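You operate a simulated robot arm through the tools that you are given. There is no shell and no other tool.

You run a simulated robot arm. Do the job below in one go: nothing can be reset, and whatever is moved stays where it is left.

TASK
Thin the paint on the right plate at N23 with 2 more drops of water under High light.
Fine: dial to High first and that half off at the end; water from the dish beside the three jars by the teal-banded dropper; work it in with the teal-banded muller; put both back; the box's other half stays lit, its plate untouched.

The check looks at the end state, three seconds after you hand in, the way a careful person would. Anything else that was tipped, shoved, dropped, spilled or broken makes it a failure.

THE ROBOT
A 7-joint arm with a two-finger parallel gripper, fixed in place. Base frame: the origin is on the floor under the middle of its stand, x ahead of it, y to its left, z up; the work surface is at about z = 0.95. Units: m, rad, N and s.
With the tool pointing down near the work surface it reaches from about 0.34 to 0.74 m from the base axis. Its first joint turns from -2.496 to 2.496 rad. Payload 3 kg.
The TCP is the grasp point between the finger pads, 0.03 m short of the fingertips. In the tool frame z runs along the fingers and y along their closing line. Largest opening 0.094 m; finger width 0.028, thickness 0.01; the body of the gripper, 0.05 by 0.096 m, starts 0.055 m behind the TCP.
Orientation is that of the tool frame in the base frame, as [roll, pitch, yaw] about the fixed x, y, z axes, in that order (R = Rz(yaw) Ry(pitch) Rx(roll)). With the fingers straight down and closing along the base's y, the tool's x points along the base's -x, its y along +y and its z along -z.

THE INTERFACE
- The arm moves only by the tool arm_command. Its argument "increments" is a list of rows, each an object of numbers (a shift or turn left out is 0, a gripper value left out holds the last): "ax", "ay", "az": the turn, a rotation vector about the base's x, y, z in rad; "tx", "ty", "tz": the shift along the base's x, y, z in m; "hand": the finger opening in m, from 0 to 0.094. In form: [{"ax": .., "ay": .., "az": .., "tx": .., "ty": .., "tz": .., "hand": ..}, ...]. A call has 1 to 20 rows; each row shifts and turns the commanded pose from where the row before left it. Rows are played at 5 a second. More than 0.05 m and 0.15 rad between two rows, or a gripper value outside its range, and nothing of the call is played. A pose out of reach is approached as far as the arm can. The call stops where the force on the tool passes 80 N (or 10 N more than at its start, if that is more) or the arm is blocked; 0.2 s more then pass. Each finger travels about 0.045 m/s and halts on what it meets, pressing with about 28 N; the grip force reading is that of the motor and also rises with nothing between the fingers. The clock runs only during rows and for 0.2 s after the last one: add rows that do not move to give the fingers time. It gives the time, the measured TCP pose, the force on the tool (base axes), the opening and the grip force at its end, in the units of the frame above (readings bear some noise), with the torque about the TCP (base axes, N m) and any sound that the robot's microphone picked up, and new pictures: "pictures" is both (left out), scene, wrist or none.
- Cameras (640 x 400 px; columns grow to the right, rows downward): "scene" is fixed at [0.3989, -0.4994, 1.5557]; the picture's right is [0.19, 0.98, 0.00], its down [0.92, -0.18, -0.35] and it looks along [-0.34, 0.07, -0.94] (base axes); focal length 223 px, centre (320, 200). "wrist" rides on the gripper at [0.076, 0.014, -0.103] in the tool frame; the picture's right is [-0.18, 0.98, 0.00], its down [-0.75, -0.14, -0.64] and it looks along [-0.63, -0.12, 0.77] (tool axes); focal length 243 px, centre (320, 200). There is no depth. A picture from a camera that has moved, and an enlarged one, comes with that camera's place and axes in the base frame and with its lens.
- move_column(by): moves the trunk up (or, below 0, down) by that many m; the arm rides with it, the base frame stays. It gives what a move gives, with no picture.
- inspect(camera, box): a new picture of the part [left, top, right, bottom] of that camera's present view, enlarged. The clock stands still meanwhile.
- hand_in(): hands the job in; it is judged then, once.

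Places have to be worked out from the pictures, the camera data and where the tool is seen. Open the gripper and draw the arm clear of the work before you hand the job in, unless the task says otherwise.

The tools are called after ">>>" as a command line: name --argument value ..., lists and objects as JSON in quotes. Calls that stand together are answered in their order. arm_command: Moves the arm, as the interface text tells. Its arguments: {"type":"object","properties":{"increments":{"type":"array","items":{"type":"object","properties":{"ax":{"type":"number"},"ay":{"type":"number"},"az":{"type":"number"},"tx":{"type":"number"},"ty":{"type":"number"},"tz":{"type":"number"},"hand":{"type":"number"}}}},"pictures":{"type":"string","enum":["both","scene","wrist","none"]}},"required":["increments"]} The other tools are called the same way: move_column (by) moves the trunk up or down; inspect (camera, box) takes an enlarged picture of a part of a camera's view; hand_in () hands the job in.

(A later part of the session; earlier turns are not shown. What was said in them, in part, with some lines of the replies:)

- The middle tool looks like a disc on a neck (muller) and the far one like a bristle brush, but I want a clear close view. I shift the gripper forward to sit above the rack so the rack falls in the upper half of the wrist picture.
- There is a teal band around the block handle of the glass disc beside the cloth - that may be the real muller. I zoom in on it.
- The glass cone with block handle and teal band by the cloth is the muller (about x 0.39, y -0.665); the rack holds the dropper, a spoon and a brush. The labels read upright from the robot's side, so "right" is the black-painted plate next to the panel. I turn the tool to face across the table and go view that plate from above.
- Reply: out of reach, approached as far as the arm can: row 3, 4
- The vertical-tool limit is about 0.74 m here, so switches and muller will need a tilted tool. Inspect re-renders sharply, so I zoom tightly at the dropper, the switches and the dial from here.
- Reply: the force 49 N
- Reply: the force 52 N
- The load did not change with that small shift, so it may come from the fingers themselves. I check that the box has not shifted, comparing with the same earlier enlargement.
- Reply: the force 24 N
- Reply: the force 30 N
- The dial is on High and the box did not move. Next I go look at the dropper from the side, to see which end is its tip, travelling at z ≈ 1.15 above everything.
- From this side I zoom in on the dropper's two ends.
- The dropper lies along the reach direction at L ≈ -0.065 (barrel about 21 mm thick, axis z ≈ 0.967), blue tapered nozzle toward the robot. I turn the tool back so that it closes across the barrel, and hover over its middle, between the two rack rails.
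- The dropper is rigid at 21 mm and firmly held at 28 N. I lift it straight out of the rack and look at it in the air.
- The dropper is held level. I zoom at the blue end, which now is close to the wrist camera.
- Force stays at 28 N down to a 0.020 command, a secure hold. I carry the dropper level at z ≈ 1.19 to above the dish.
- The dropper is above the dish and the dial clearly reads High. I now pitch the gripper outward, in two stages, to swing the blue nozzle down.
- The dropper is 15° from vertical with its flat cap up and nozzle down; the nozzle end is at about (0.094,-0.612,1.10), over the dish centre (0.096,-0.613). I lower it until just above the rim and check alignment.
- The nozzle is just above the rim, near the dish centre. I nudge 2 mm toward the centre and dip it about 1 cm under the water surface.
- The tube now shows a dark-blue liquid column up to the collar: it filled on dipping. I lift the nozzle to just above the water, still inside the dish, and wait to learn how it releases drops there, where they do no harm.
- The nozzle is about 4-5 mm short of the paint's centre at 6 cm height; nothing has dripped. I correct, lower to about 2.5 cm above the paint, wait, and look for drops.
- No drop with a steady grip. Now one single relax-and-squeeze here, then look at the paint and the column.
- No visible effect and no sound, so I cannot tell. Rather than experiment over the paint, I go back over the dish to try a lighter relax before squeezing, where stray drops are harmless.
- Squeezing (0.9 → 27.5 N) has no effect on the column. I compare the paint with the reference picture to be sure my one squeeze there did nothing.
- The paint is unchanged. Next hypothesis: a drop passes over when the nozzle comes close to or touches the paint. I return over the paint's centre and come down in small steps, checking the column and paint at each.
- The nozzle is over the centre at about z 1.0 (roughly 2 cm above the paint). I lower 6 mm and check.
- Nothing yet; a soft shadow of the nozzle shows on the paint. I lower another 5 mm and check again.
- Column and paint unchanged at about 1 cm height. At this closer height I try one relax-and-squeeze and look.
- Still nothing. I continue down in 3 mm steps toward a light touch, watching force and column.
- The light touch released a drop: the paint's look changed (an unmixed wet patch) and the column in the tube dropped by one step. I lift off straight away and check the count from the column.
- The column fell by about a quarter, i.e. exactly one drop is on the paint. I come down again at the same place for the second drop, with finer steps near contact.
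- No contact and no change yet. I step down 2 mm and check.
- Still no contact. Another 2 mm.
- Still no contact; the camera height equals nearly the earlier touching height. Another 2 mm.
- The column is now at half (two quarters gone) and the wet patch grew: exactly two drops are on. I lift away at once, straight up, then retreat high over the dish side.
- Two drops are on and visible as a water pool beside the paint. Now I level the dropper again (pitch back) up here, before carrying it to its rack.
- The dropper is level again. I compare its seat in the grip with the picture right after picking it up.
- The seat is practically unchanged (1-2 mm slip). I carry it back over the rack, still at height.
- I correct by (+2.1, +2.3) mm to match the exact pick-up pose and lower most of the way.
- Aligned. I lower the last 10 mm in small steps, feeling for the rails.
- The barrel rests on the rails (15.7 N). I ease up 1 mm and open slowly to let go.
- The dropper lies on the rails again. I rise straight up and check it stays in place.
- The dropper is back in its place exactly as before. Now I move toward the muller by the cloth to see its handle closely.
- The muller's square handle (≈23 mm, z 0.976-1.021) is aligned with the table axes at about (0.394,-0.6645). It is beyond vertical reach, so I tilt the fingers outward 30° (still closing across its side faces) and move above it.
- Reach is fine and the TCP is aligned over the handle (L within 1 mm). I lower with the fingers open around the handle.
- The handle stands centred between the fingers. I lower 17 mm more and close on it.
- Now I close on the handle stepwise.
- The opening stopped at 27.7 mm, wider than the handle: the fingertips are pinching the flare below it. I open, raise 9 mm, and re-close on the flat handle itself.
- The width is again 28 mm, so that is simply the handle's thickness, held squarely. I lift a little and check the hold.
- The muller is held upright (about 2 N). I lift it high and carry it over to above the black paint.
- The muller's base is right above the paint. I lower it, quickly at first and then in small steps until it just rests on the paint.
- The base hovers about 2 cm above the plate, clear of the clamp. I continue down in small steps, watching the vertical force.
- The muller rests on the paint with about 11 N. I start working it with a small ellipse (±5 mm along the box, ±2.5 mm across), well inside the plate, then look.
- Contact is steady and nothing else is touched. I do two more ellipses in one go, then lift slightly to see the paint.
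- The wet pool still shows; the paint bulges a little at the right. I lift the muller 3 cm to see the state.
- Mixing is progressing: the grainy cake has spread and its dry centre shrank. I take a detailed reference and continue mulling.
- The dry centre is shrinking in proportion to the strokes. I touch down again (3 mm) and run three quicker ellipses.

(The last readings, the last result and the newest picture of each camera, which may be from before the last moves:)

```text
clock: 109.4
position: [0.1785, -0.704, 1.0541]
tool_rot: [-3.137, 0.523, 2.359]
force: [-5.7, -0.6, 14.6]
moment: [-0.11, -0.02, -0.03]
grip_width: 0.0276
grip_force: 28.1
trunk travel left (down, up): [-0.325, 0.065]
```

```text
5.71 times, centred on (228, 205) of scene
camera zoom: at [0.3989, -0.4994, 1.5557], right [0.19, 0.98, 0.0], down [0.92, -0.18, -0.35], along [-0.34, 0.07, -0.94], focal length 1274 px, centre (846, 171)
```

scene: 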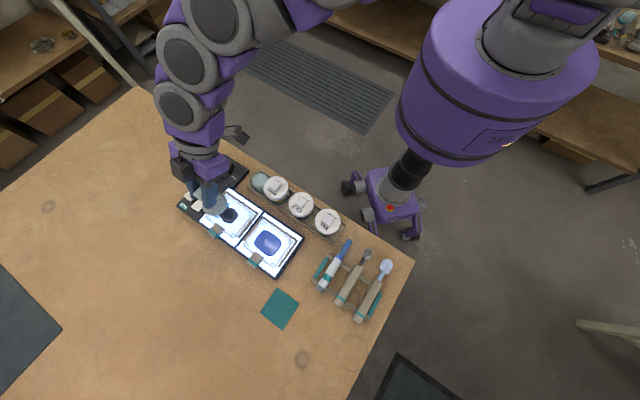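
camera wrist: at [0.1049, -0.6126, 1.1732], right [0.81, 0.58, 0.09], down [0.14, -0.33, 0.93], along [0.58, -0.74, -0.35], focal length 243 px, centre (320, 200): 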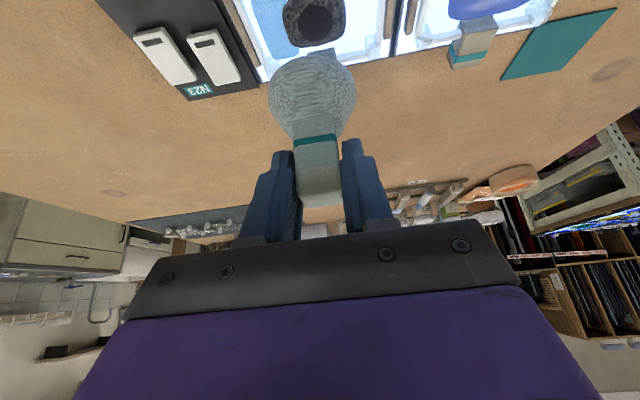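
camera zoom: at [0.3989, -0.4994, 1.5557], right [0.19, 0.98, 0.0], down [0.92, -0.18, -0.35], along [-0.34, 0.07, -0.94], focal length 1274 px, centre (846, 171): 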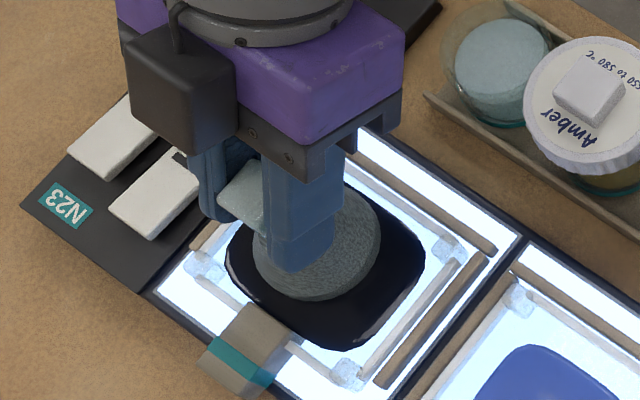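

The paint has turned into one smooth, glossy, wider black pool: the water is worked in. I stop stroking and lift the muller straight up.

>>> arm_command --increments '[{"tz": 0.01}, {"tz": 0.03}, {"tz": 0.035}, {"tz": 0.02}, {"tz": 0}]' --pictures "both"

>>> inspect --camera "scene" --box '[180, 170, 276, 240]'

>>> inspect --camera "wrist" --box '[160, 0, 480, 200]'

```text
clock: 110.6
position: [0.1791, -0.7069, 1.1452]
tool_rot: [3.142, 0.521, 2.359]
force: [0.1, 0.4, -1.7]
moment: [-0.02, 0.0, 0.01]
grip_width: 0.0279
grip_force: 28.2
trunk travel left (down, up): [-0.325, 0.065]
camera wrist: at [0.1061, -0.6131, 1.1942], right [0.81, 0.58, 0.09], down [0.14, -0.33, 0.93], along [0.57, -0.74, -0.35], focal length 243 px, centre (320, 200)
```

scene: 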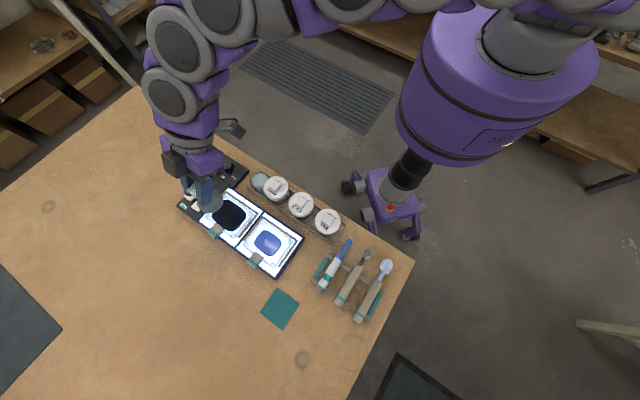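
wrist: 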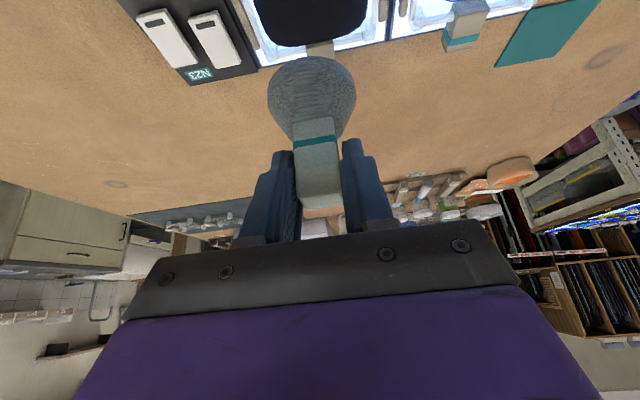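

```text
5.71 times, centred on (228, 205) of scene
camera zoom: at [0.3989, -0.4994, 1.5557], right [0.19, 0.98, 0.0], down [0.92, -0.18, -0.35], along [-0.34, 0.07, -0.94], focal length 1274 px, centre (846, 171)
```

zoom: 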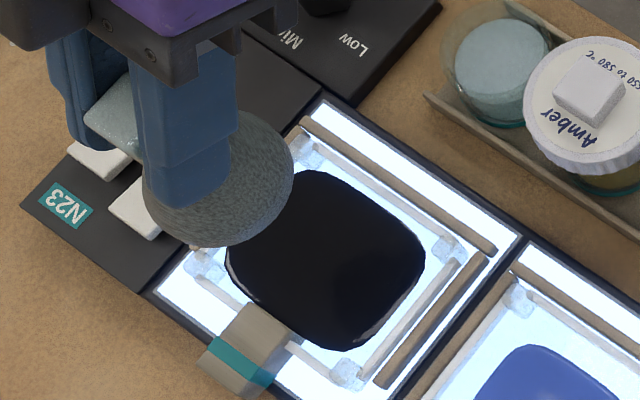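

```text
2.00 times, centred on (320, 100) of wrist
camera zoom: at [0.1061, -0.6131, 1.1942], right [0.81, 0.58, 0.09], down [0.14, -0.33, 0.93], along [0.57, -0.74, -0.35], focal length 485 px, centre (320, 400)
```

zoom: 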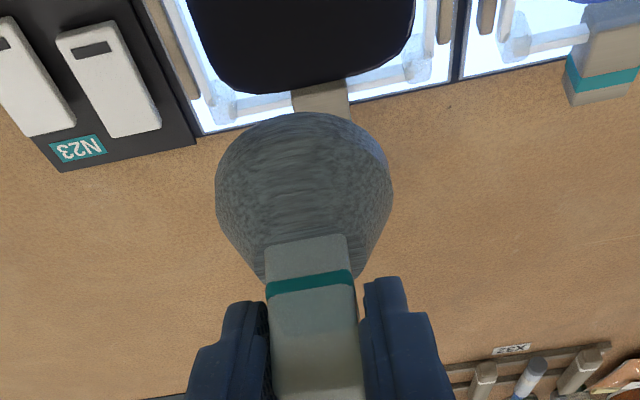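

The result looks right and stays inside the plate's edges. I carry the muller back to its spot beside the cloth.

>>> arm_command --increments '[{"tx": 0.0353, "ty": 0.0073}, {"tx": 0.0353, "ty": 0.0073}, {"tx": 0.0353, "ty": 0.0073}, {"tx": 0.0353, "ty": 0.0073}, {"tx": 0.0353, "ty": 0.0073}, {"tx": 0.0353, "ty": 0.0075}, {"tz": -0.035}, {"tz": -0.035}, {"tz": 0}]' --pictures "both"

>>> inspect --camera "wrist" --box '[160, 0, 480, 200]'

```text
clock: 112.6
position: [0.3913, -0.6611, 1.0792]
tool_rot: [-3.141, 0.525, 2.359]
force: [-0.1, -0.5, -1.5]
moment: [0.05, -0.01, -0.01]
grip_width: 0.0278
grip_force: 27.8
trunk travel left (down, up): [-0.325, 0.065]
camera wrist: at [0.3186, -0.5682, 1.1278], right [0.81, 0.58, 0.09], down [0.14, -0.33, 0.93], along [0.57, -0.74, -0.35], focal length 243 px, centre (320, 200)
```

scene: 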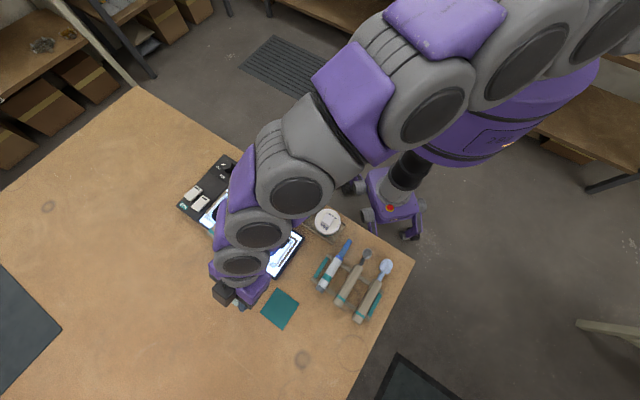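
wrist: 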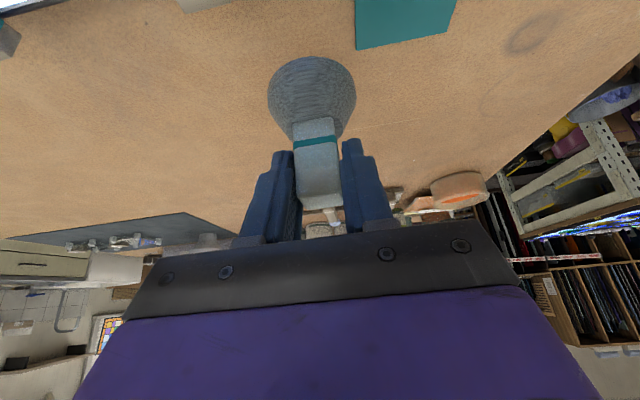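

```text
2.00 times, centred on (320, 100) of wrist
camera zoom: at [0.3186, -0.5682, 1.1278], right [0.81, 0.58, 0.09], down [0.14, -0.33, 0.93], along [0.57, -0.74, -0.35], focal length 485 px, centre (320, 400)
```

zoom: 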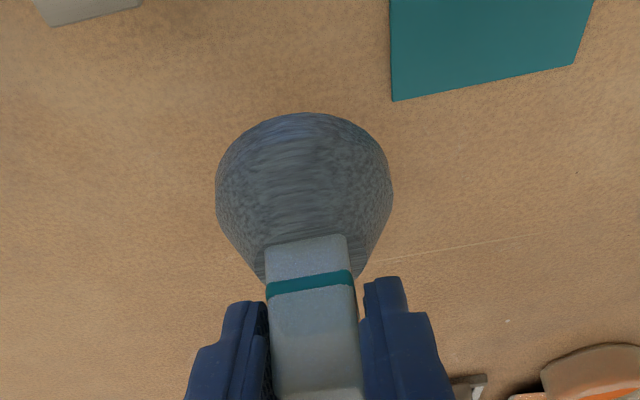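

Within 1 mm of the pick-up place. I lower it to the table, the last part in small steps.

>>> arm_command --increments '[{"tx": -0.0007, "ty": -0.0009, "tz": -0.025}, {"tz": -0.02}, {"tz": -0.008}, {"tz": -0.003}, {"tz": 0}]' --pictures "none"

>>> arm_command --increments '[{"tz": -0.002}, {"tz": 0}]' --pictures "none"

>>> inspect --camera "wrist" --box '[200, 60, 440, 240]'

```text
clock: 113.8
position: [0.3916, -0.6632, 1.0208]
tool_rot: [-3.14, 0.523, 2.358]
force: [0.7, -0.7, -2.2]
moment: [-0.04, 0.0, 0.0]
grip_width: 0.0278
grip_force: 27.8
trunk travel left (down, up): [-0.325, 0.065]
```

```text
clock: 114.4
position: [0.3919, -0.6635, 1.0193]
tool_rot: [-3.14, 0.524, 2.357]
force: [-0.8, 0.6, -2.3]
moment: [0.02, 0.04, -0.02]
grip_width: 0.0278
grip_force: 28.3
trunk travel left (down, up): [-0.325, 0.065]
```

```text
2.22 times, centred on (320, 150) of wrist
camera zoom: at [0.3187, -0.5684, 1.069], right [0.81, 0.58, 0.09], down [0.14, -0.33, 0.93], along [0.57, -0.74, -0.35], focal length 539 px, centre (320, 311)
```

zoom: 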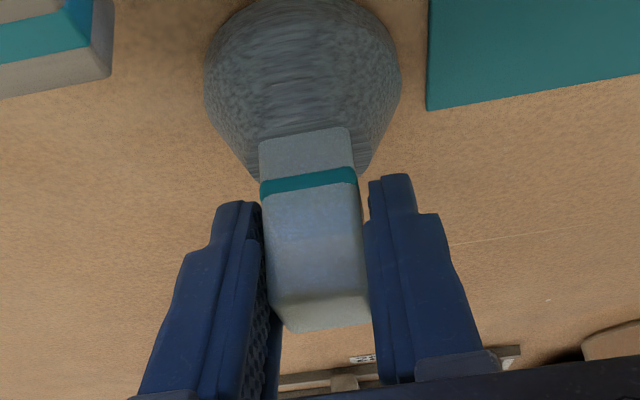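

Not yet resting on the table (weight still on the gripper). I go down in 1 mm steps.

>>> arm_command --increments '[{"tz": -0.0012}, {"tz": 0}]' --pictures "none"

>>> arm_command --increments '[{"tz": -0.001}, {"tz": 0}]' --pictures "none"

```text
clock: 115.0
position: [0.3908, -0.6608, 1.0181]
tool_rot: [-3.139, 0.523, 2.359]
force: [0.2, 0.6, -1.9]
moment: [0.05, -0.04, 0.0]
grip_width: 0.0277
grip_force: 28.0
trunk travel left (down, up): [-0.325, 0.065]
```

```text
clock: 115.6
position: [0.3922, -0.662, 1.0182]
tool_rot: [-3.14, 0.526, 2.358]
force: [0.6, -0.3, 3.7]
moment: [0.05, -0.06, -0.04]
grip_width: 0.0277
grip_force: 28.2
trunk travel left (down, up): [-0.325, 0.065]
```

The base now rests on the table (force turned from -2 to +3.7 N). I open slowly and back straight up.

>>> arm_command --increments '[{"hand": 0.0275}, {"hand": 0.03}, {"hand": 0.036}, {"hand": 0.05}, {"hand": 0.06}, {"hand": 0.06}]' --pictures "none"

>>> inspect --camera "wrist" --box '[200, 60, 440, 240]'

>>> arm_command --increments '[{"tz": 0.02}, {"tz": 0.03}, {"tz": 0.04}, {"tz": 0.04}, {"tz": 0}]' --pictures "both"

```text
clock: 117.0
position: [0.3914, -0.6619, 1.0179]
tool_rot: [-3.14, 0.524, 2.357]
force: [-0.4, 0.2, 0.2]
moment: [0.01, -0.01, -0.02]
grip_width: 0.0595
grip_force: 0.0
trunk travel left (down, up): [-0.325, 0.065]
```

```text
2.22 times, centred on (320, 150) of wrist
camera zoom: at [0.3185, -0.5678, 1.0665], right [0.81, 0.58, 0.09], down [0.14, -0.33, 0.93], along [0.57, -0.74, -0.35], focal length 539 px, centre (320, 311)
```

zoom: 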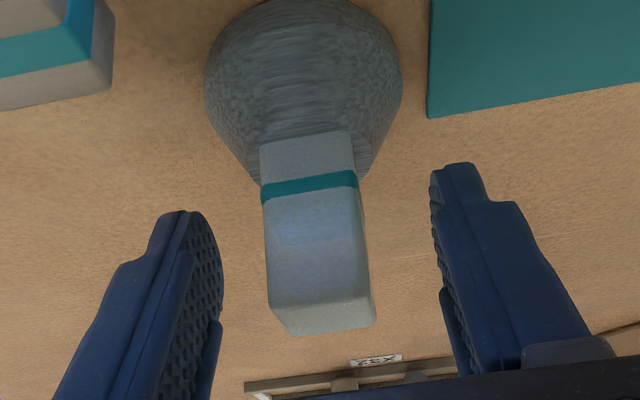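

```text
clock: 118.2
position: [0.3875, -0.6626, 1.1495]
tool_rot: [-3.139, 0.523, 2.357]
force: [0.0, -0.3, -1.1]
moment: [-0.03, 0.0, -0.04]
grip_width: 0.0602
grip_force: 0.0
trunk travel left (down, up): [-0.325, 0.065]
camera wrist: at [0.3156, -0.5699, 1.1985], right [0.81, 0.58, 0.09], down [0.14, -0.33, 0.93], along [0.57, -0.74, -0.35], focal length 243 px, centre (320, 200)
```

scene: 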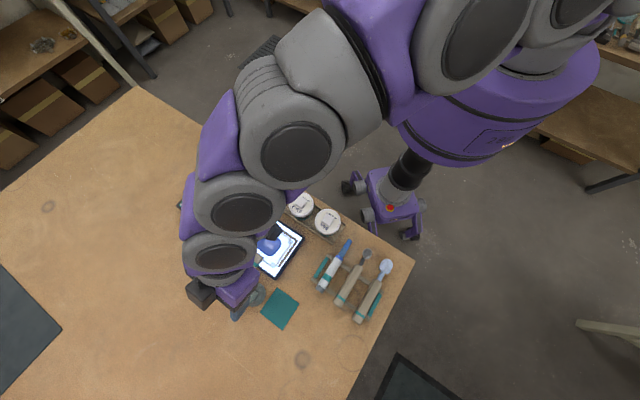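
wrist: 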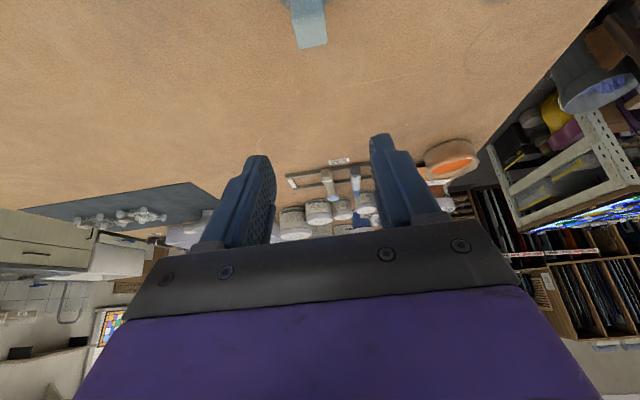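

The muller stands back where it was. Next the switch: I move over toward the panel to see the two rockers up close, and which end of each is up.

>>> arm_command --increments '[{"tx": -0.0388, "ty": -0.01}, {"tx": -0.0388, "ty": -0.01}, {"tx": -0.0388, "ty": -0.01}, {"tx": -0.0388, "ty": -0.01}, {"tx": -0.0388, "ty": -0.01}, {"tx": -0.0388, "ty": -0.01}, {"tx": -0.0388, "ty": -0.01}, {"tx": -0.0388, "ty": -0.01}, {"tz": -0.02}, {"tz": 0}]' --pictures "both"

>>> inspect --camera "wrist" --box '[200, 30, 440, 180]'

>>> inspect --camera "scene" --box '[228, 270, 308, 330]'

```text
clock: 120.4
position: [0.0809, -0.7434, 1.1267]
tool_rot: [-3.14, 0.524, 2.359]
force: [0.6, -0.2, -0.2]
moment: [-0.03, -0.05, -0.01]
grip_width: 0.06
grip_force: 0.1
trunk travel left (down, up): [-0.325, 0.065]
camera wrist: at [0.007, -0.6485, 1.1759], right [0.81, 0.58, 0.09], down [0.14, -0.33, 0.93], along [0.58, -0.74, -0.35], focal length 243 px, centre (320, 200)
```

scene: 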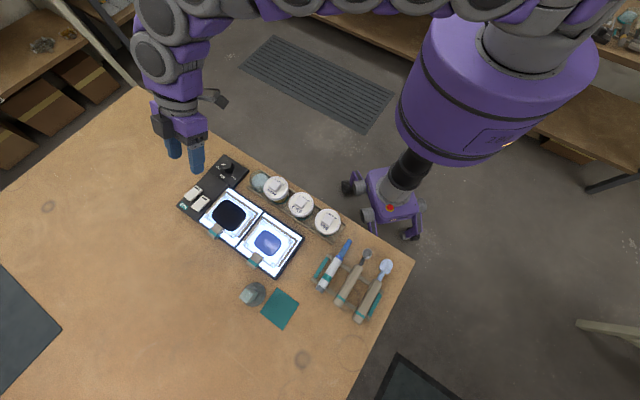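
wrist: 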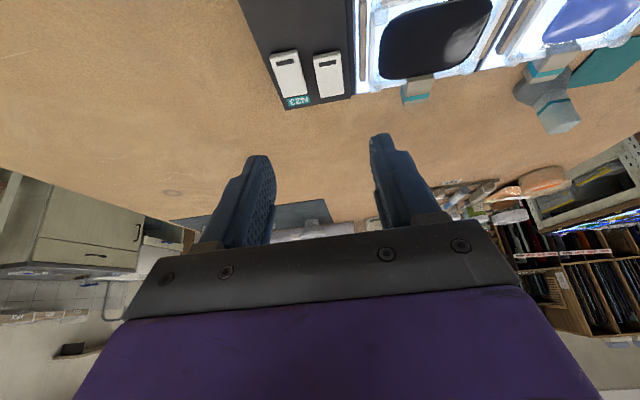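

```text
2.67 times, centred on (320, 105) of wrist
camera zoom: at [0.007, -0.6485, 1.1759], right [0.81, 0.58, 0.09], down [0.14, -0.33, 0.93], along [0.58, -0.74, -0.35], focal length 647 px, centre (320, 453)
```

zoom: 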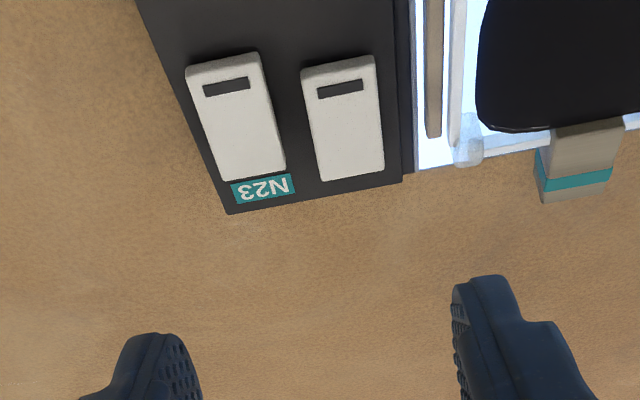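

```text
6.67 times, centred on (268, 300) of scene
camera zoom: at [0.3989, -0.4994, 1.5557], right [0.19, 0.98, 0.0], down [0.92, -0.18, -0.35], along [-0.34, 0.07, -0.94], focal length 1487 px, centre (667, -467)
```

zoom: 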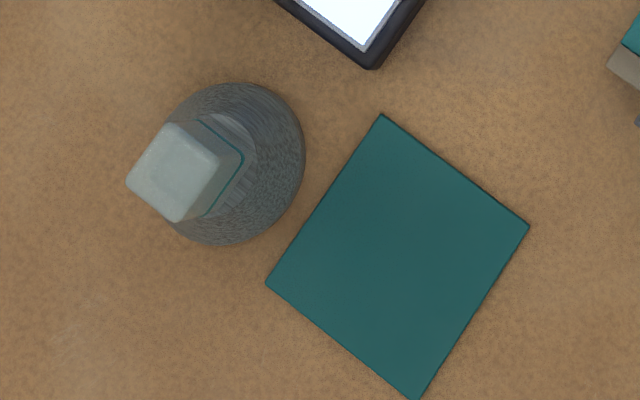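

The muller is back beside the cloth. I zoom in hard on the rockers to see their tilt.

>>> inspect --camera "wrist" --box '[264, 44, 352, 104]'

>>> inspect --camera "scene" --box '[178, 180, 218, 212]'

```text
6.67 times, centred on (308, 74) of wrist
camera zoom: at [0.007, -0.6485, 1.1759], right [0.81, 0.58, 0.09], down [0.14, -0.33, 0.93], along [0.58, -0.74, -0.35], focal length 1618 px, centre (400, 1040)
```

zoom: 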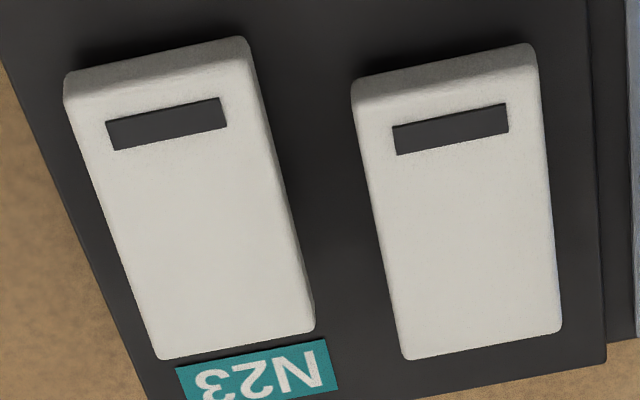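

```text
12.50 times, centred on (198, 196) of scene
camera zoom: at [0.3989, -0.4994, 1.5557], right [0.19, 0.98, 0.0], down [0.92, -0.18, -0.35], along [-0.34, 0.07, -0.94], focal length 2787 px, centre (1845, 250)
```

zoom: 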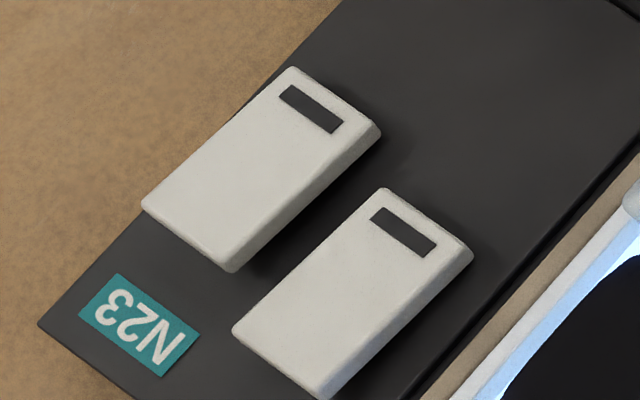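

I need the tilt of the rockers; I enlarge further from both cameras.

>>> inspect --camera "wrist" --box '[270, 44, 310, 70]'

>>> inspect --camera "wrist" --box '[280, 75, 320, 101]'

>>> inspect --camera "scene" --box '[190, 183, 210, 197]'

>>> inspect --camera "scene" --box '[184, 190, 204, 204]'

```text
15.38 times, centred on (290, 57) of wrist
camera zoom: at [0.007, -0.6485, 1.1759], right [0.81, 0.58, 0.09], down [0.14, -0.33, 0.93], along [0.58, -0.74, -0.35], focal length 3733 px, centre (782, 2400)
```

zoom: 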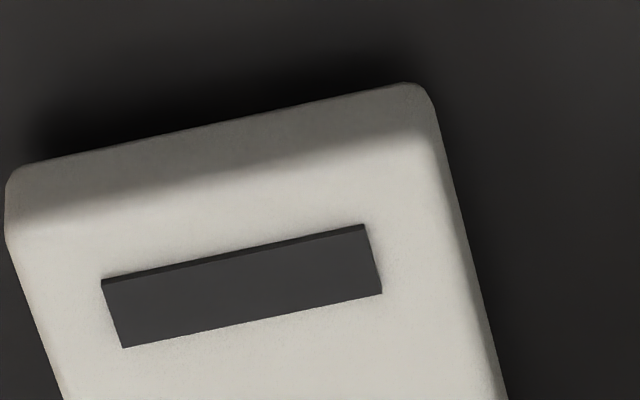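

```text
15.38 times, centred on (300, 88) of wrist
camera zoom: at [0.007, -0.6485, 1.1759], right [0.81, 0.58, 0.09], down [0.14, -0.33, 0.93], along [0.58, -0.74, -0.35], focal length 3733 px, centre (628, 1923)
```

zoom: 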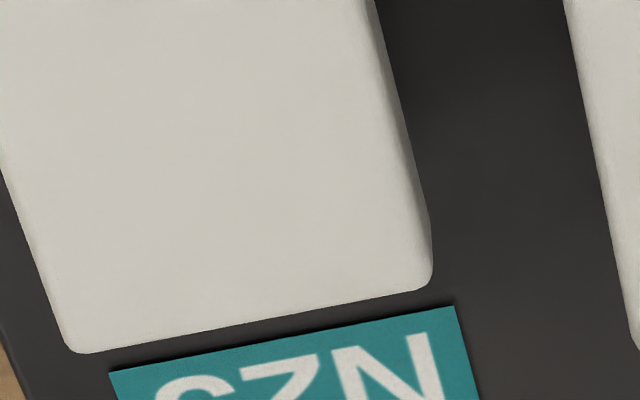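

```text
16.00 times, centred on (200, 190) of scene
camera zoom: at [0.3989, -0.4994, 1.5557], right [0.19, 0.98, 0.0], down [0.92, -0.18, -0.35], along [-0.34, 0.07, -0.94], focal length 3568 px, centre (2240, 360)
```

zoom: 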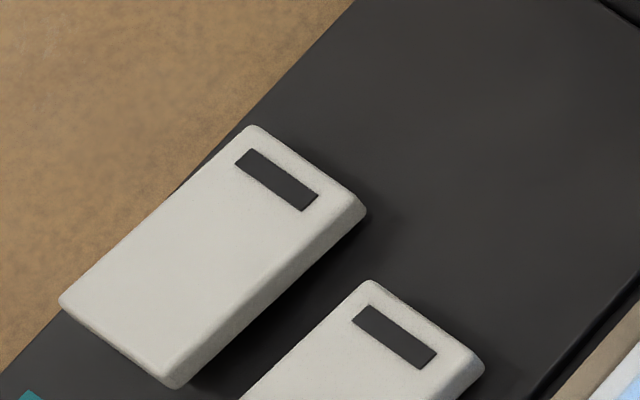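

```text
16.00 times, centred on (194, 197) of scene
camera zoom: at [0.3989, -0.4994, 1.5557], right [0.19, 0.98, 0.0], down [0.92, -0.18, -0.35], along [-0.34, 0.07, -0.94], focal length 3568 px, centre (2336, 248)
```

zoom: 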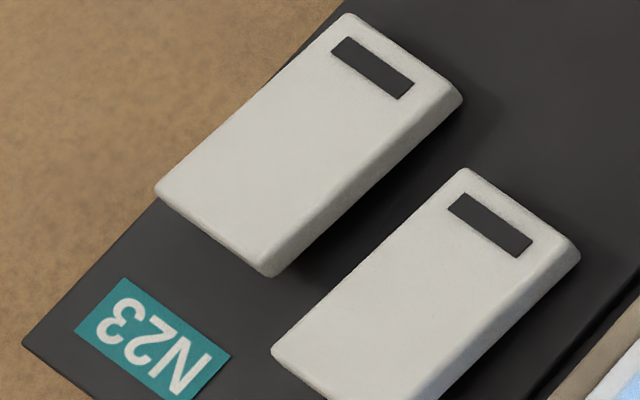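

Triangulating corners, the far end of each rocker stands about 5 mm higher than the marked near end, so the marked end is pressed (on) and I must press the far end. The right rocker (robot's right, at L ≈ -0.493) should belong to the right half. I close the fingers and move above its far end.

>>> arm_command --increments '[{"hand": 0.03}, {"hand": 0.0}, {"hand": 0.0}, {"tx": 0.0092, "ty": -0.0208, "tz": -0.01}, {"tx": 0.0092, "ty": -0.0208, "tz": -0.015}, {"tx": 0.0092, "ty": -0.0208, "tz": -0.02}, {"tz": 0}]' --pictures "both"

>>> inspect --camera "scene" --box '[160, 150, 240, 220]'

>>> inspect --camera "wrist" --box '[200, 60, 440, 220]'

```text
clock: 122.0
position: [0.1067, -0.8053, 1.0831]
tool_rot: [-3.14, 0.525, 2.358]
force: [0.3, -0.9, 0.6]
moment: [0.02, 0.01, 0.03]
grip_width: 0.0
grip_force: 28.0
trunk travel left (down, up): [-0.325, 0.065]
camera wrist: at [0.033, -0.7114, 1.1318], right [0.81, 0.58, 0.09], down [0.13, -0.33, 0.93], along [0.57, -0.74, -0.35], focal length 243 px, centre (320, 200)
```

scene: 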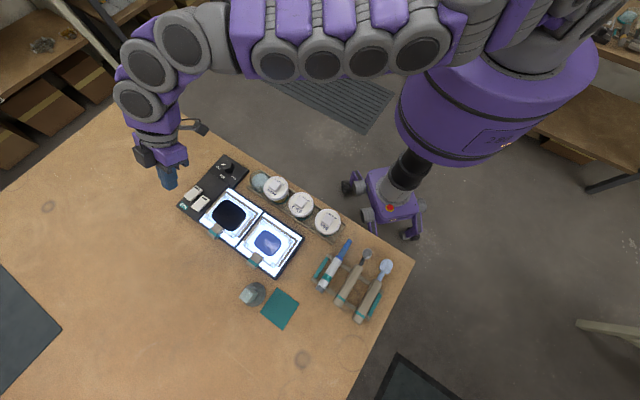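
wrist: 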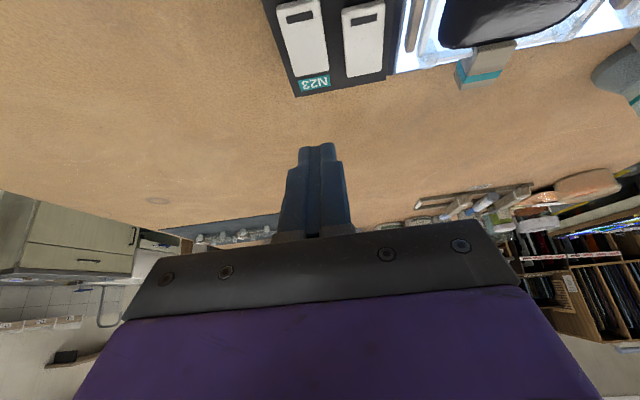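

```text
5.71 times, centred on (200, 185) of scene
camera zoom: at [0.3989, -0.4994, 1.5557], right [0.19, 0.98, 0.0], down [0.92, -0.18, -0.35], along [-0.34, 0.07, -0.94], focal length 1274 px, centre (1006, 286)
```

zoom: 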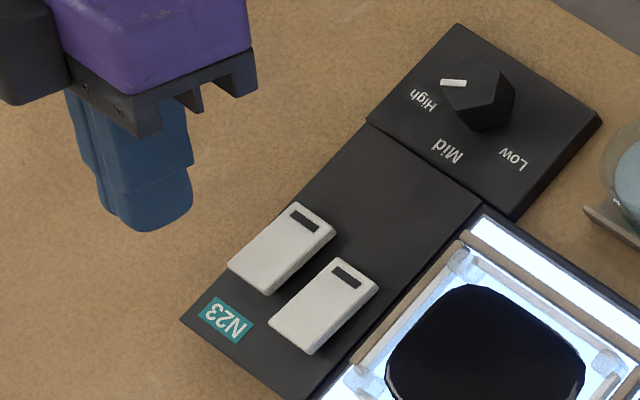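

```text
2.50 times, centred on (320, 140) of wrist
camera zoom: at [0.033, -0.7114, 1.1318], right [0.81, 0.58, 0.09], down [0.13, -0.33, 0.93], along [0.57, -0.74, -0.35], focal length 606 px, centre (320, 350)
```

zoom: 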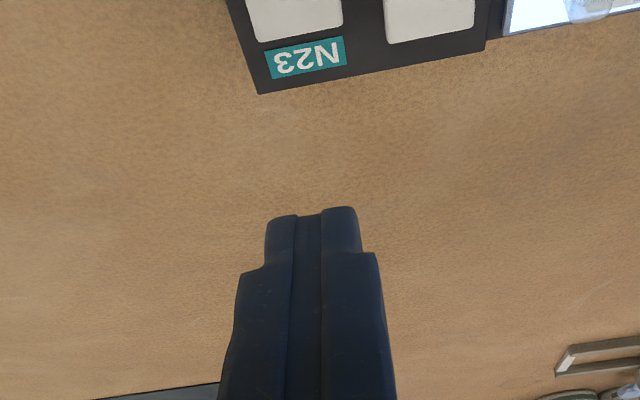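

Reach is good. The fingertip's lowest edge is over the rocker's far half; I shift 4 mm outward and come down to just above it.

>>> arm_command --increments '[{"tx": 0.0028, "ty": -0.0028, "tz": -0.02}, {"tz": -0.02}, {"tz": -0.012}, {"tz": 0}]' --pictures "none"

>>> inspect --camera "scene" --box '[170, 165, 234, 215]'

>>> inspect --camera "wrist" --box '[220, 100, 420, 220]'

```text
clock: 123.0
position: [0.1099, -0.8097, 1.0288]
tool_rot: [3.141, 0.523, 2.356]
force: [0.6, 0.2, 0.4]
moment: [0.04, -0.03, 0.03]
grip_width: 0.0
grip_force: 28.0
trunk travel left (down, up): [-0.325, 0.065]
```

```text
8.00 times, centred on (202, 190) of scene
camera zoom: at [0.3989, -0.4994, 1.5557], right [0.19, 0.98, 0.0], down [0.92, -0.18, -0.35], along [-0.34, 0.07, -0.94], focal length 1784 px, centre (1264, 280)
```

zoom: 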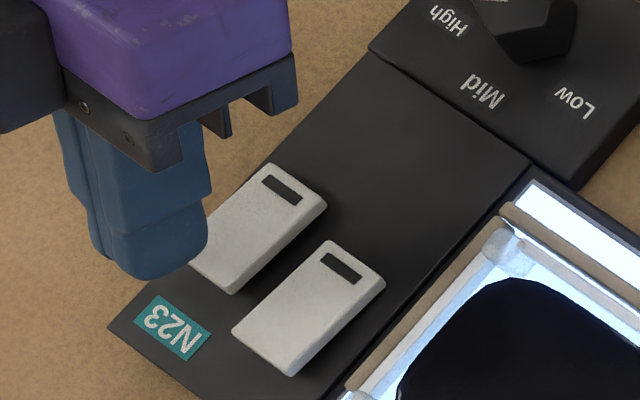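

```text
3.20 times, centred on (320, 160) of wrist
camera zoom: at [0.0366, -0.7159, 1.0786], right [0.81, 0.58, 0.09], down [0.14, -0.33, 0.93], along [0.57, -0.74, -0.35], focal length 776 px, centre (320, 328)
```

zoom: 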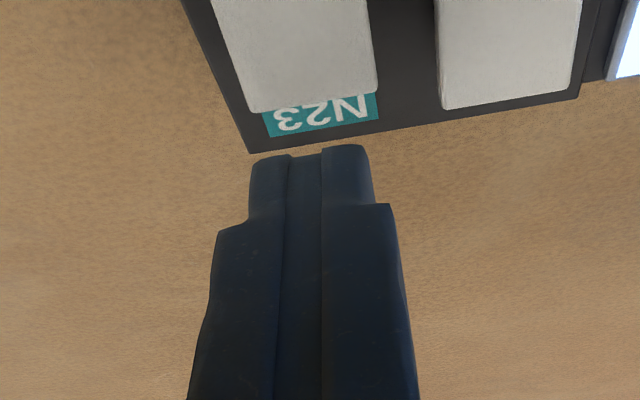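

The fingertip's low edge is about 12 mm above the rocker's far end, 5 mm inside its edge. I come down carefully and press.

>>> arm_command --increments '[{"tz": -0.007}, {"tz": 0}]' --pictures "none"

>>> arm_command --increments '[{"tz": -0.003}, {"tz": 0}]' --pictures "none"

>>> inspect --camera "wrist" --box '[220, 100, 420, 220]'

```text
clock: 123.6
position: [0.1098, -0.8079, 1.0235]
tool_rot: [-3.137, 0.522, 2.363]
force: [0.4, -1.5, 0.2]
moment: [0.04, 0.01, -0.02]
grip_width: 0.0001
grip_force: 28.0
trunk travel left (down, up): [-0.325, 0.065]
```

```text
clock: 124.2
position: [0.1087, -0.8075, 1.0224]
tool_rot: [-3.14, 0.522, 2.359]
force: [0.0, 0.8, -0.3]
moment: [0.01, -0.01, 0.0]
grip_width: 0.0
grip_force: 28.2
out of reach, approached as far as the arm can: row 1
trunk travel left (down, up): [-0.325, 0.065]
```

```text
3.20 times, centred on (320, 160) of wrist
camera zoom: at [0.0363, -0.7127, 1.0717], right [0.81, 0.58, 0.09], down [0.14, -0.33, 0.93], along [0.57, -0.74, -0.35], focal length 776 px, centre (320, 328)
```

zoom: 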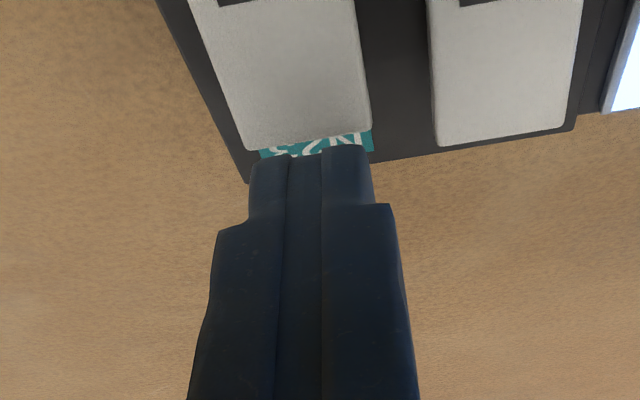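

The arm reports its limit at this tilt, so I raise 3 cm and tilt the fingers 15° more outward, which brings the wrist closer in.

>>> arm_command --increments '[{"tz": 0.02}, {"tz": 0.015}, {"ax": -0.0926, "ay": -0.0926, "tx": -0.002, "ty": 0.0015}, {"ax": -0.0926, "ay": -0.0926, "tx": -0.002, "ty": 0.0015}, {"tz": 0}]' --pictures "none"

>>> inspect --camera "scene" --box '[170, 150, 250, 215]'

>>> inspect --camera "wrist" --box '[220, 60, 420, 200]'

```text
clock: 125.4
position: [0.1068, -0.8009, 1.0593]
tool_rot: [-3.139, 0.789, 2.359]
force: [0.3, -0.3, 0.0]
moment: [0.01, -0.02, 0.0]
grip_width: 0.0
grip_force: 28.7
trunk travel left (down, up): [-0.325, 0.065]
```

```text
6.15 times, centred on (210, 182) of scene
camera zoom: at [0.3989, -0.4994, 1.5557], right [0.19, 0.98, 0.0], down [0.92, -0.18, -0.35], along [-0.34, 0.07, -0.94], focal length 1372 px, centre (997, 308)
```

zoom: 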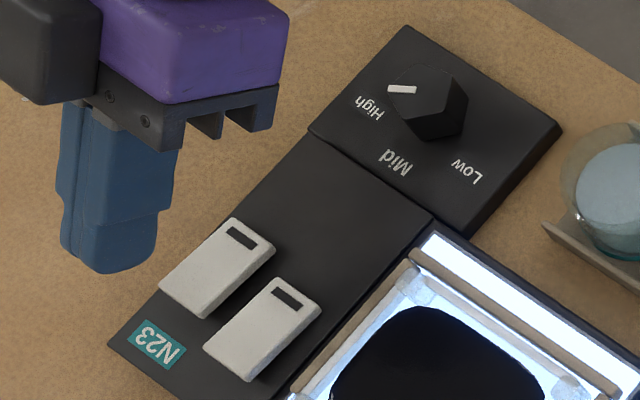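

```text
2.86 times, centred on (320, 130) of wrist
camera zoom: at [0.0265, -0.7008, 1.0752], right [0.79, 0.6, 0.13], down [-0.04, -0.15, 0.99], along [0.62, -0.78, -0.09], focal length 693 px, centre (320, 400)
```

zoom: 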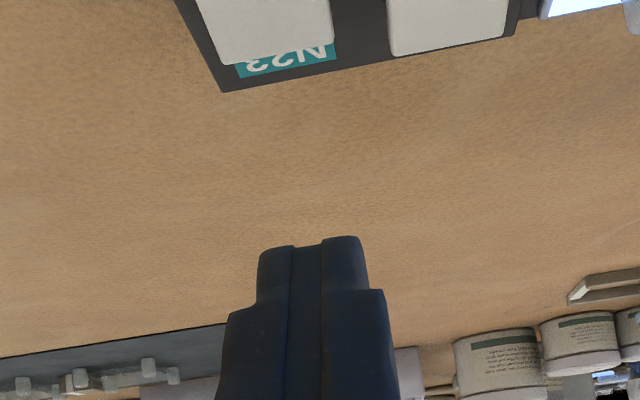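

Now at 45° tilt with room to go down. I centre on the right rocker (2 mm) and lower to just above its far end.

>>> arm_command --increments '[{"tx": -0.0008, "ty": -0.0022, "tz": -0.015}, {"tz": -0.015}, {"tz": -0.005}, {"tz": 0}]' --pictures "none"

>>> inspect --camera "wrist" --box '[220, 60, 420, 200]'

>>> inspect --camera "scene" --box '[170, 160, 250, 215]'

```text
clock: 126.4
position: [0.1058, -0.8025, 1.0225]
tool_rot: [-3.139, 0.787, 2.358]
force: [-0.5, 0.0, -0.6]
moment: [0.02, 0.0, 0.0]
grip_width: 0.0
grip_force: 27.8
trunk travel left (down, up): [-0.325, 0.065]
```

```text
2.86 times, centred on (320, 130) of wrist
camera zoom: at [0.0258, -0.7023, 1.0396], right [0.79, 0.6, 0.13], down [-0.04, -0.15, 0.99], along [0.62, -0.78, -0.09], focal length 693 px, centre (320, 400)
```

zoom: 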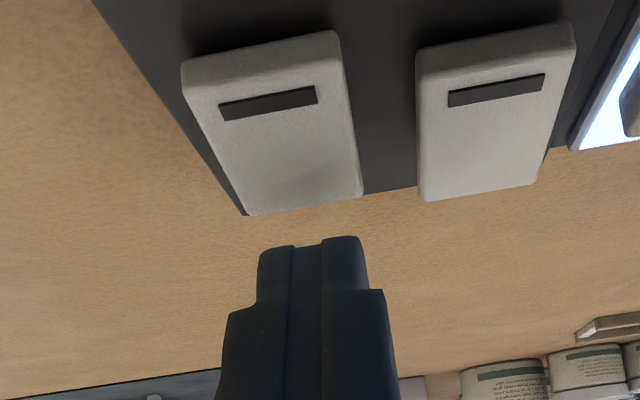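

```text
7.27 times, centred on (210, 188) of scene
camera zoom: at [0.3989, -0.4994, 1.5557], right [0.19, 0.98, 0.0], down [0.92, -0.18, -0.35], along [-0.34, 0.07, -0.94], focal length 1622 px, centre (1120, 291)
```

zoom: 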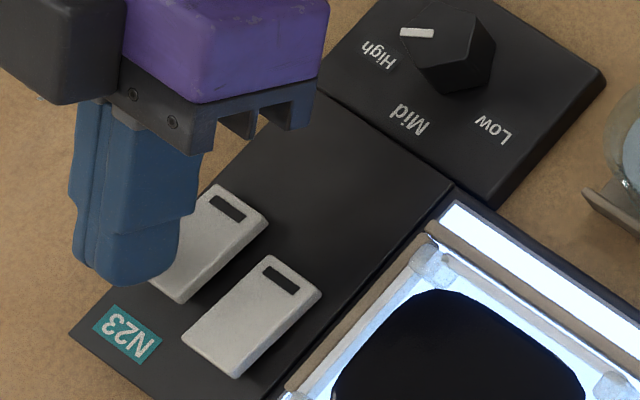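

In this low view the far ends clearly stand proud of the panel. The fingertip is about 8 mm above the right rocker's far end; I step down and press.

>>> arm_command --increments '[{"tz": -0.005}, {"tz": 0}]' --pictures "none"

>>> arm_command --increments '[{"tz": -0.003}, {"tz": 0}]' --pictures "none"

>>> inspect --camera "wrist" --box '[220, 60, 420, 200]'

```text
clock: 127.0
position: [0.1054, -0.8037, 1.0171]
tool_rot: [-3.141, 0.786, 2.357]
force: [-0.1, -0.3, 0.2]
moment: [0.03, -0.02, 0.0]
grip_width: 0.0
grip_force: 28.3
trunk travel left (down, up): [-0.325, 0.065]
```

```text
clock: 127.6
position: [0.1056, -0.8032, 1.0154]
tool_rot: [-3.138, 0.788, 2.36]
force: [1.1, -0.4, 1.3]
moment: [-0.09, 0.0, 0.0]
grip_width: 0.0001
grip_force: 27.8
trunk travel left (down, up): [-0.325, 0.065]
```

```text
2.86 times, centred on (320, 130) of wrist
camera zoom: at [0.0267, -0.7027, 1.032], right [0.79, 0.6, 0.13], down [-0.04, -0.15, 0.99], along [0.62, -0.78, -0.09], focal length 693 px, centre (320, 400)
```

zoom: 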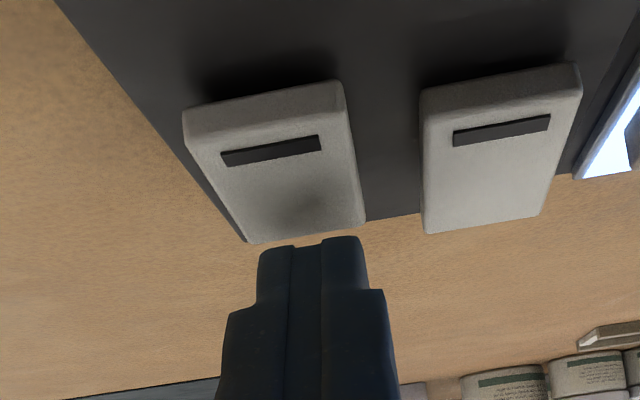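

First light contact (shadow on the rocker's far half). I press on in 2 mm steps.

>>> arm_command --increments '[{"tz": -0.002}, {"tz": 0}]' --pictures "none"

>>> arm_command --increments '[{"tz": -0.002}, {"tz": 0}]' --pictures "none"

>>> inspect --camera "wrist" --box '[220, 60, 420, 200]'

>>> inspect --camera "scene" --box '[170, 160, 310, 280]'

```text
clock: 128.2
position: [0.106, -0.8022, 1.0136]
tool_rot: [-3.141, 0.786, 2.357]
force: [0.2, 0.0, -0.2]
moment: [0.0, 0.01, 0.02]
grip_width: 0.0
grip_force: 28.0
trunk travel left (down, up): [-0.325, 0.065]
```

```text
clock: 128.8
position: [0.1069, -0.8034, 1.0116]
tool_rot: [-3.139, 0.787, 2.36]
force: [1.4, -1.3, 5.8]
moment: [-0.1, -0.07, 0.05]
grip_width: 0.0
grip_force: 27.8
trunk travel left (down, up): [-0.325, 0.065]
```

```text
2.86 times, centred on (320, 130) of wrist
camera zoom: at [0.0262, -0.7025, 1.0291], right [0.79, 0.6, 0.13], down [-0.04, -0.15, 0.99], along [0.62, -0.78, -0.09], focal length 693 px, centre (320, 400)
```

zoom: 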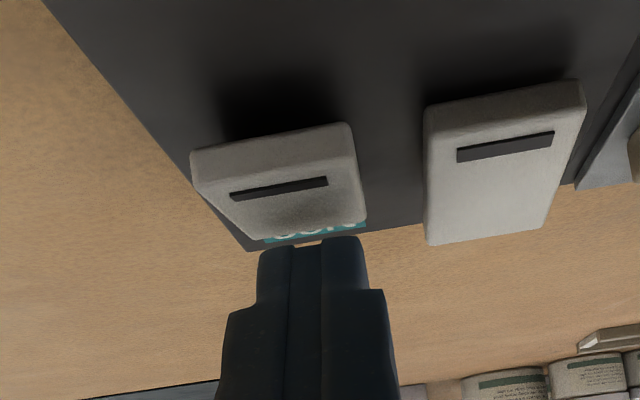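

```text
3.33 times, centred on (240, 220) of scene
camera zoom: at [0.3989, -0.4994, 1.5557], right [0.19, 0.98, 0.0], down [0.92, -0.18, -0.35], along [-0.34, 0.07, -0.94], focal length 743 px, centre (587, 133)
```

zoom: 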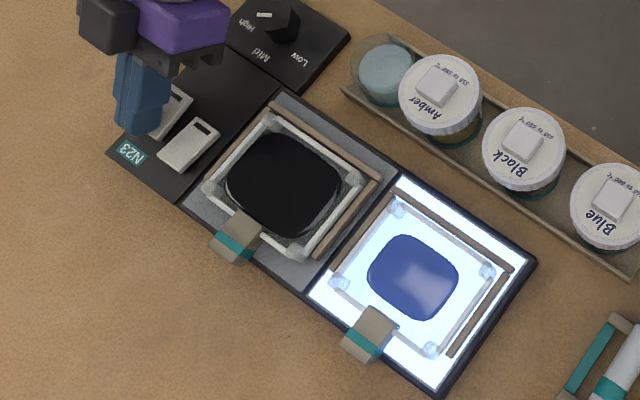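

The rocker flipped and the black plate's half went dark while the other half stays bright. I lift off straight up and verify that it holds.

>>> arm_command --increments '[{"tz": 0.01}, {"tz": 0.03}, {"tz": 0.04}, {"tz": 0.04}, {"tz": 0}]' --pictures "both"

>>> inspect --camera "scene" --box '[170, 150, 310, 280]'

>>> inspect --camera "scene" --box '[230, 230, 410, 330]'

```text
clock: 130.0
position: [0.106, -0.8027, 1.1336]
tool_rot: [3.141, 0.785, 2.358]
force: [-0.1, 0.1, 0.4]
moment: [0.03, 0.0, 0.0]
grip_width: 0.0
grip_force: 28.3
trunk travel left (down, up): [-0.325, 0.065]
camera wrist: at [0.0251, -0.7018, 1.1515], right [0.79, 0.6, 0.13], down [-0.04, -0.16, 0.99], along [0.62, -0.78, -0.1], focal length 243 px, centre (320, 200)
```

scene: 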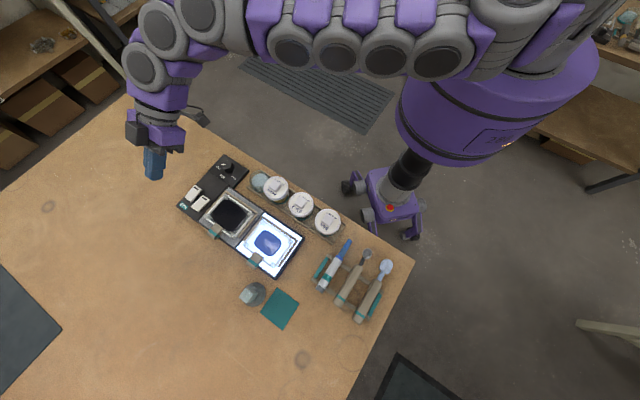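
wrist: 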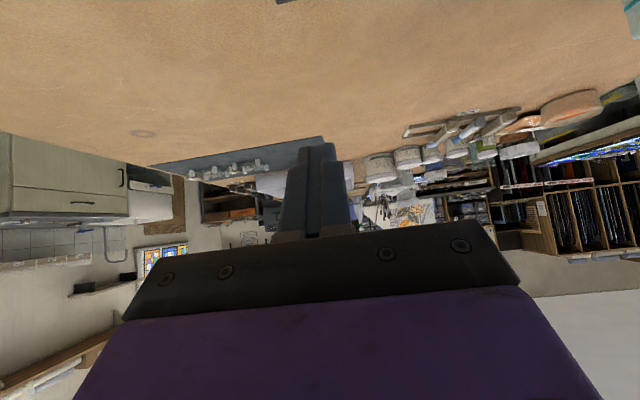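

```text
3.08 times, centred on (240, 215) of scene
camera zoom: at [0.3989, -0.4994, 1.5557], right [0.19, 0.98, 0.0], down [0.92, -0.18, -0.35], along [-0.34, 0.07, -0.94], focal length 686 px, centre (566, 154)
```

zoom: 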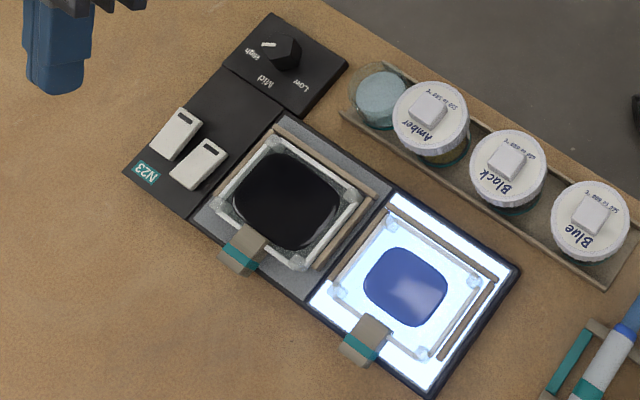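

```text
3.56 times, centred on (320, 280) of scene
camera zoom: at [0.3989, -0.4994, 1.5557], right [0.19, 0.98, 0.0], down [0.92, -0.18, -0.35], along [-0.34, 0.07, -0.94], focal length 793 px, centre (320, -84)
```

zoom: 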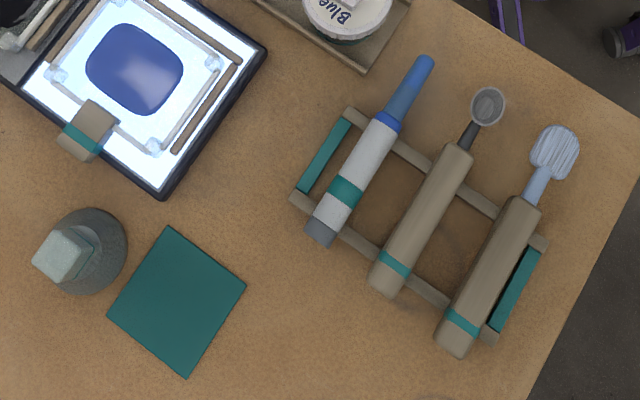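

Everything holds: right half off, left half lit with its plate untouched, dial on High, dropper and muller back. I open the gripper, raise it, straighten the tool and draw back to near the start pose.

>>> arm_command --increments '[{"tz": 0.04, "hand": 0.05}, {"tz": 0.04, "hand": 0.094}, {"ax": 0.0926, "ay": 0.0926, "tz": 0.03}, {"ax": 0.0926, "ay": 0.0926, "tx": 0.004, "ty": 0.03}, {"ax": 0.0926, "ay": 0.0926, "tx": 0.01, "ty": 0.04}, {"ax": 0.0926, "ay": 0.0926, "tx": 0.012, "ty": 0.04}, {"ax": 0.0926, "ay": 0.0926, "tx": 0.012, "ty": 0.04}, {"ax": 0.0926, "ay": 0.0926, "tx": 0.012, "ty": 0.04}, {"tx": 0.012, "ty": 0.04}, {"tx": 0.012, "ty": 0.04}, {"tx": 0.012, "ty": 0.04}, {"tx": 0.012, "ty": 0.04}, {"tx": 0.01, "ty": 0.03}, {"tz": 0.03}, {"tz": 0}]' --pictures "both"

>>> inspect --camera "scene" --box '[170, 150, 310, 280]'

>>> inspect --camera "wrist" --box '[0, 0, 400, 230]'

```text
clock: 133.2
position: [0.214, -0.429, 1.2722]
tool_rot: [3.14, -0.004, 2.357]
force: [0.6, 0.0, -0.4]
moment: [-0.01, 0.04, -0.05]
grip_width: 0.0938
grip_force: 0.0
trunk travel left (down, up): [-0.325, 0.065]
camera wrist: at [0.1705, -0.3638, 1.3736], right [0.82, 0.57, 0.0], down [0.43, -0.63, 0.64], along [0.36, -0.53, -0.77], focal length 243 px, centre (320, 200)
```

scene: 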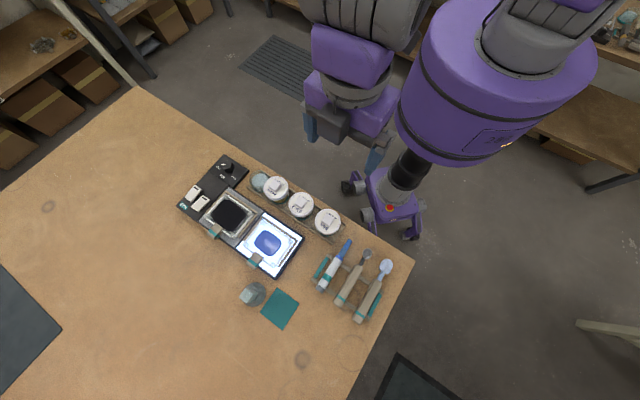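
wrist: 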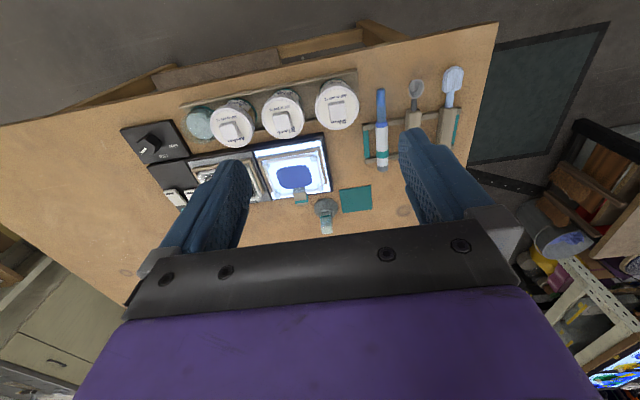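

```text
3.08 times, centred on (240, 215) of scene
camera zoom: at [0.3989, -0.4994, 1.5557], right [0.19, 0.98, 0.0], down [0.92, -0.18, -0.35], along [-0.34, 0.07, -0.94], focal length 686 px, centre (566, 154)
```

zoom: 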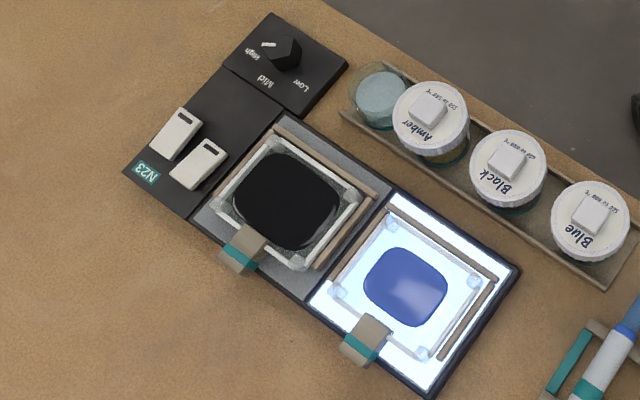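

```text
1.60 times, centred on (200, 115) of wrist
camera zoom: at [0.1705, -0.3638, 1.3736], right [0.82, 0.57, 0.0], down [0.43, -0.63, 0.64], along [0.36, -0.53, -0.77], focal length 388 px, centre (512, 336)
```

zoom: 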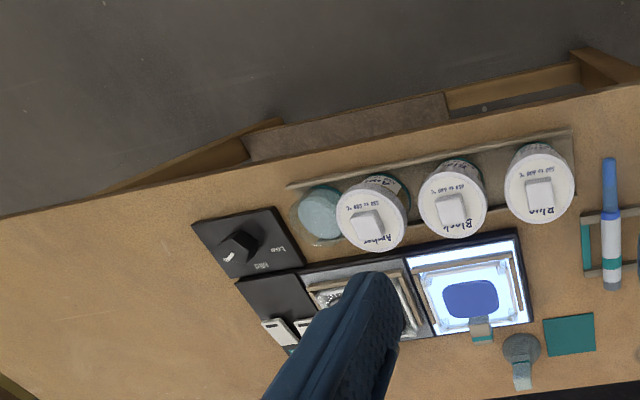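

The final views show the black paint thinned and even, its half dark, the other half lit, the tools back and the arm clear with the gripper open. I hand the job in.

>>> hand_in

```text
The job is handed in.
```

The paint on the right plate at N23 has 2 more drops of water worked in, and I've handed the job in. I don't have the check's result.

- **Light:** I turned the dial from Low to High before touching the paint, and it is still on High. The right half is now switched off.
- **Which plate:** I took "right" as seen from the robot's side, where the labels read upright. That is the black paint next to the panel.
- **Water:** The dropper filled from the dish beside the jars. It lets one drop go each time its tip touches the paint, so I touched twice. The level in the tube fell by half, one step per touch.
- **Mixing:** I worked the paint with the muller until it was one smooth black pool, still inside the plate's edges.
- **Put back:** The dropper is in its rack and the muller stands beside the cloth, each where I found it.
- **Other half:** It stays lit and its plate was not touched.

Two things you might notice:
- **Dropper:** it still holds about two drops of water.
- **Muller:** it looks darker than before, probably from paint. I didn't wipe it.
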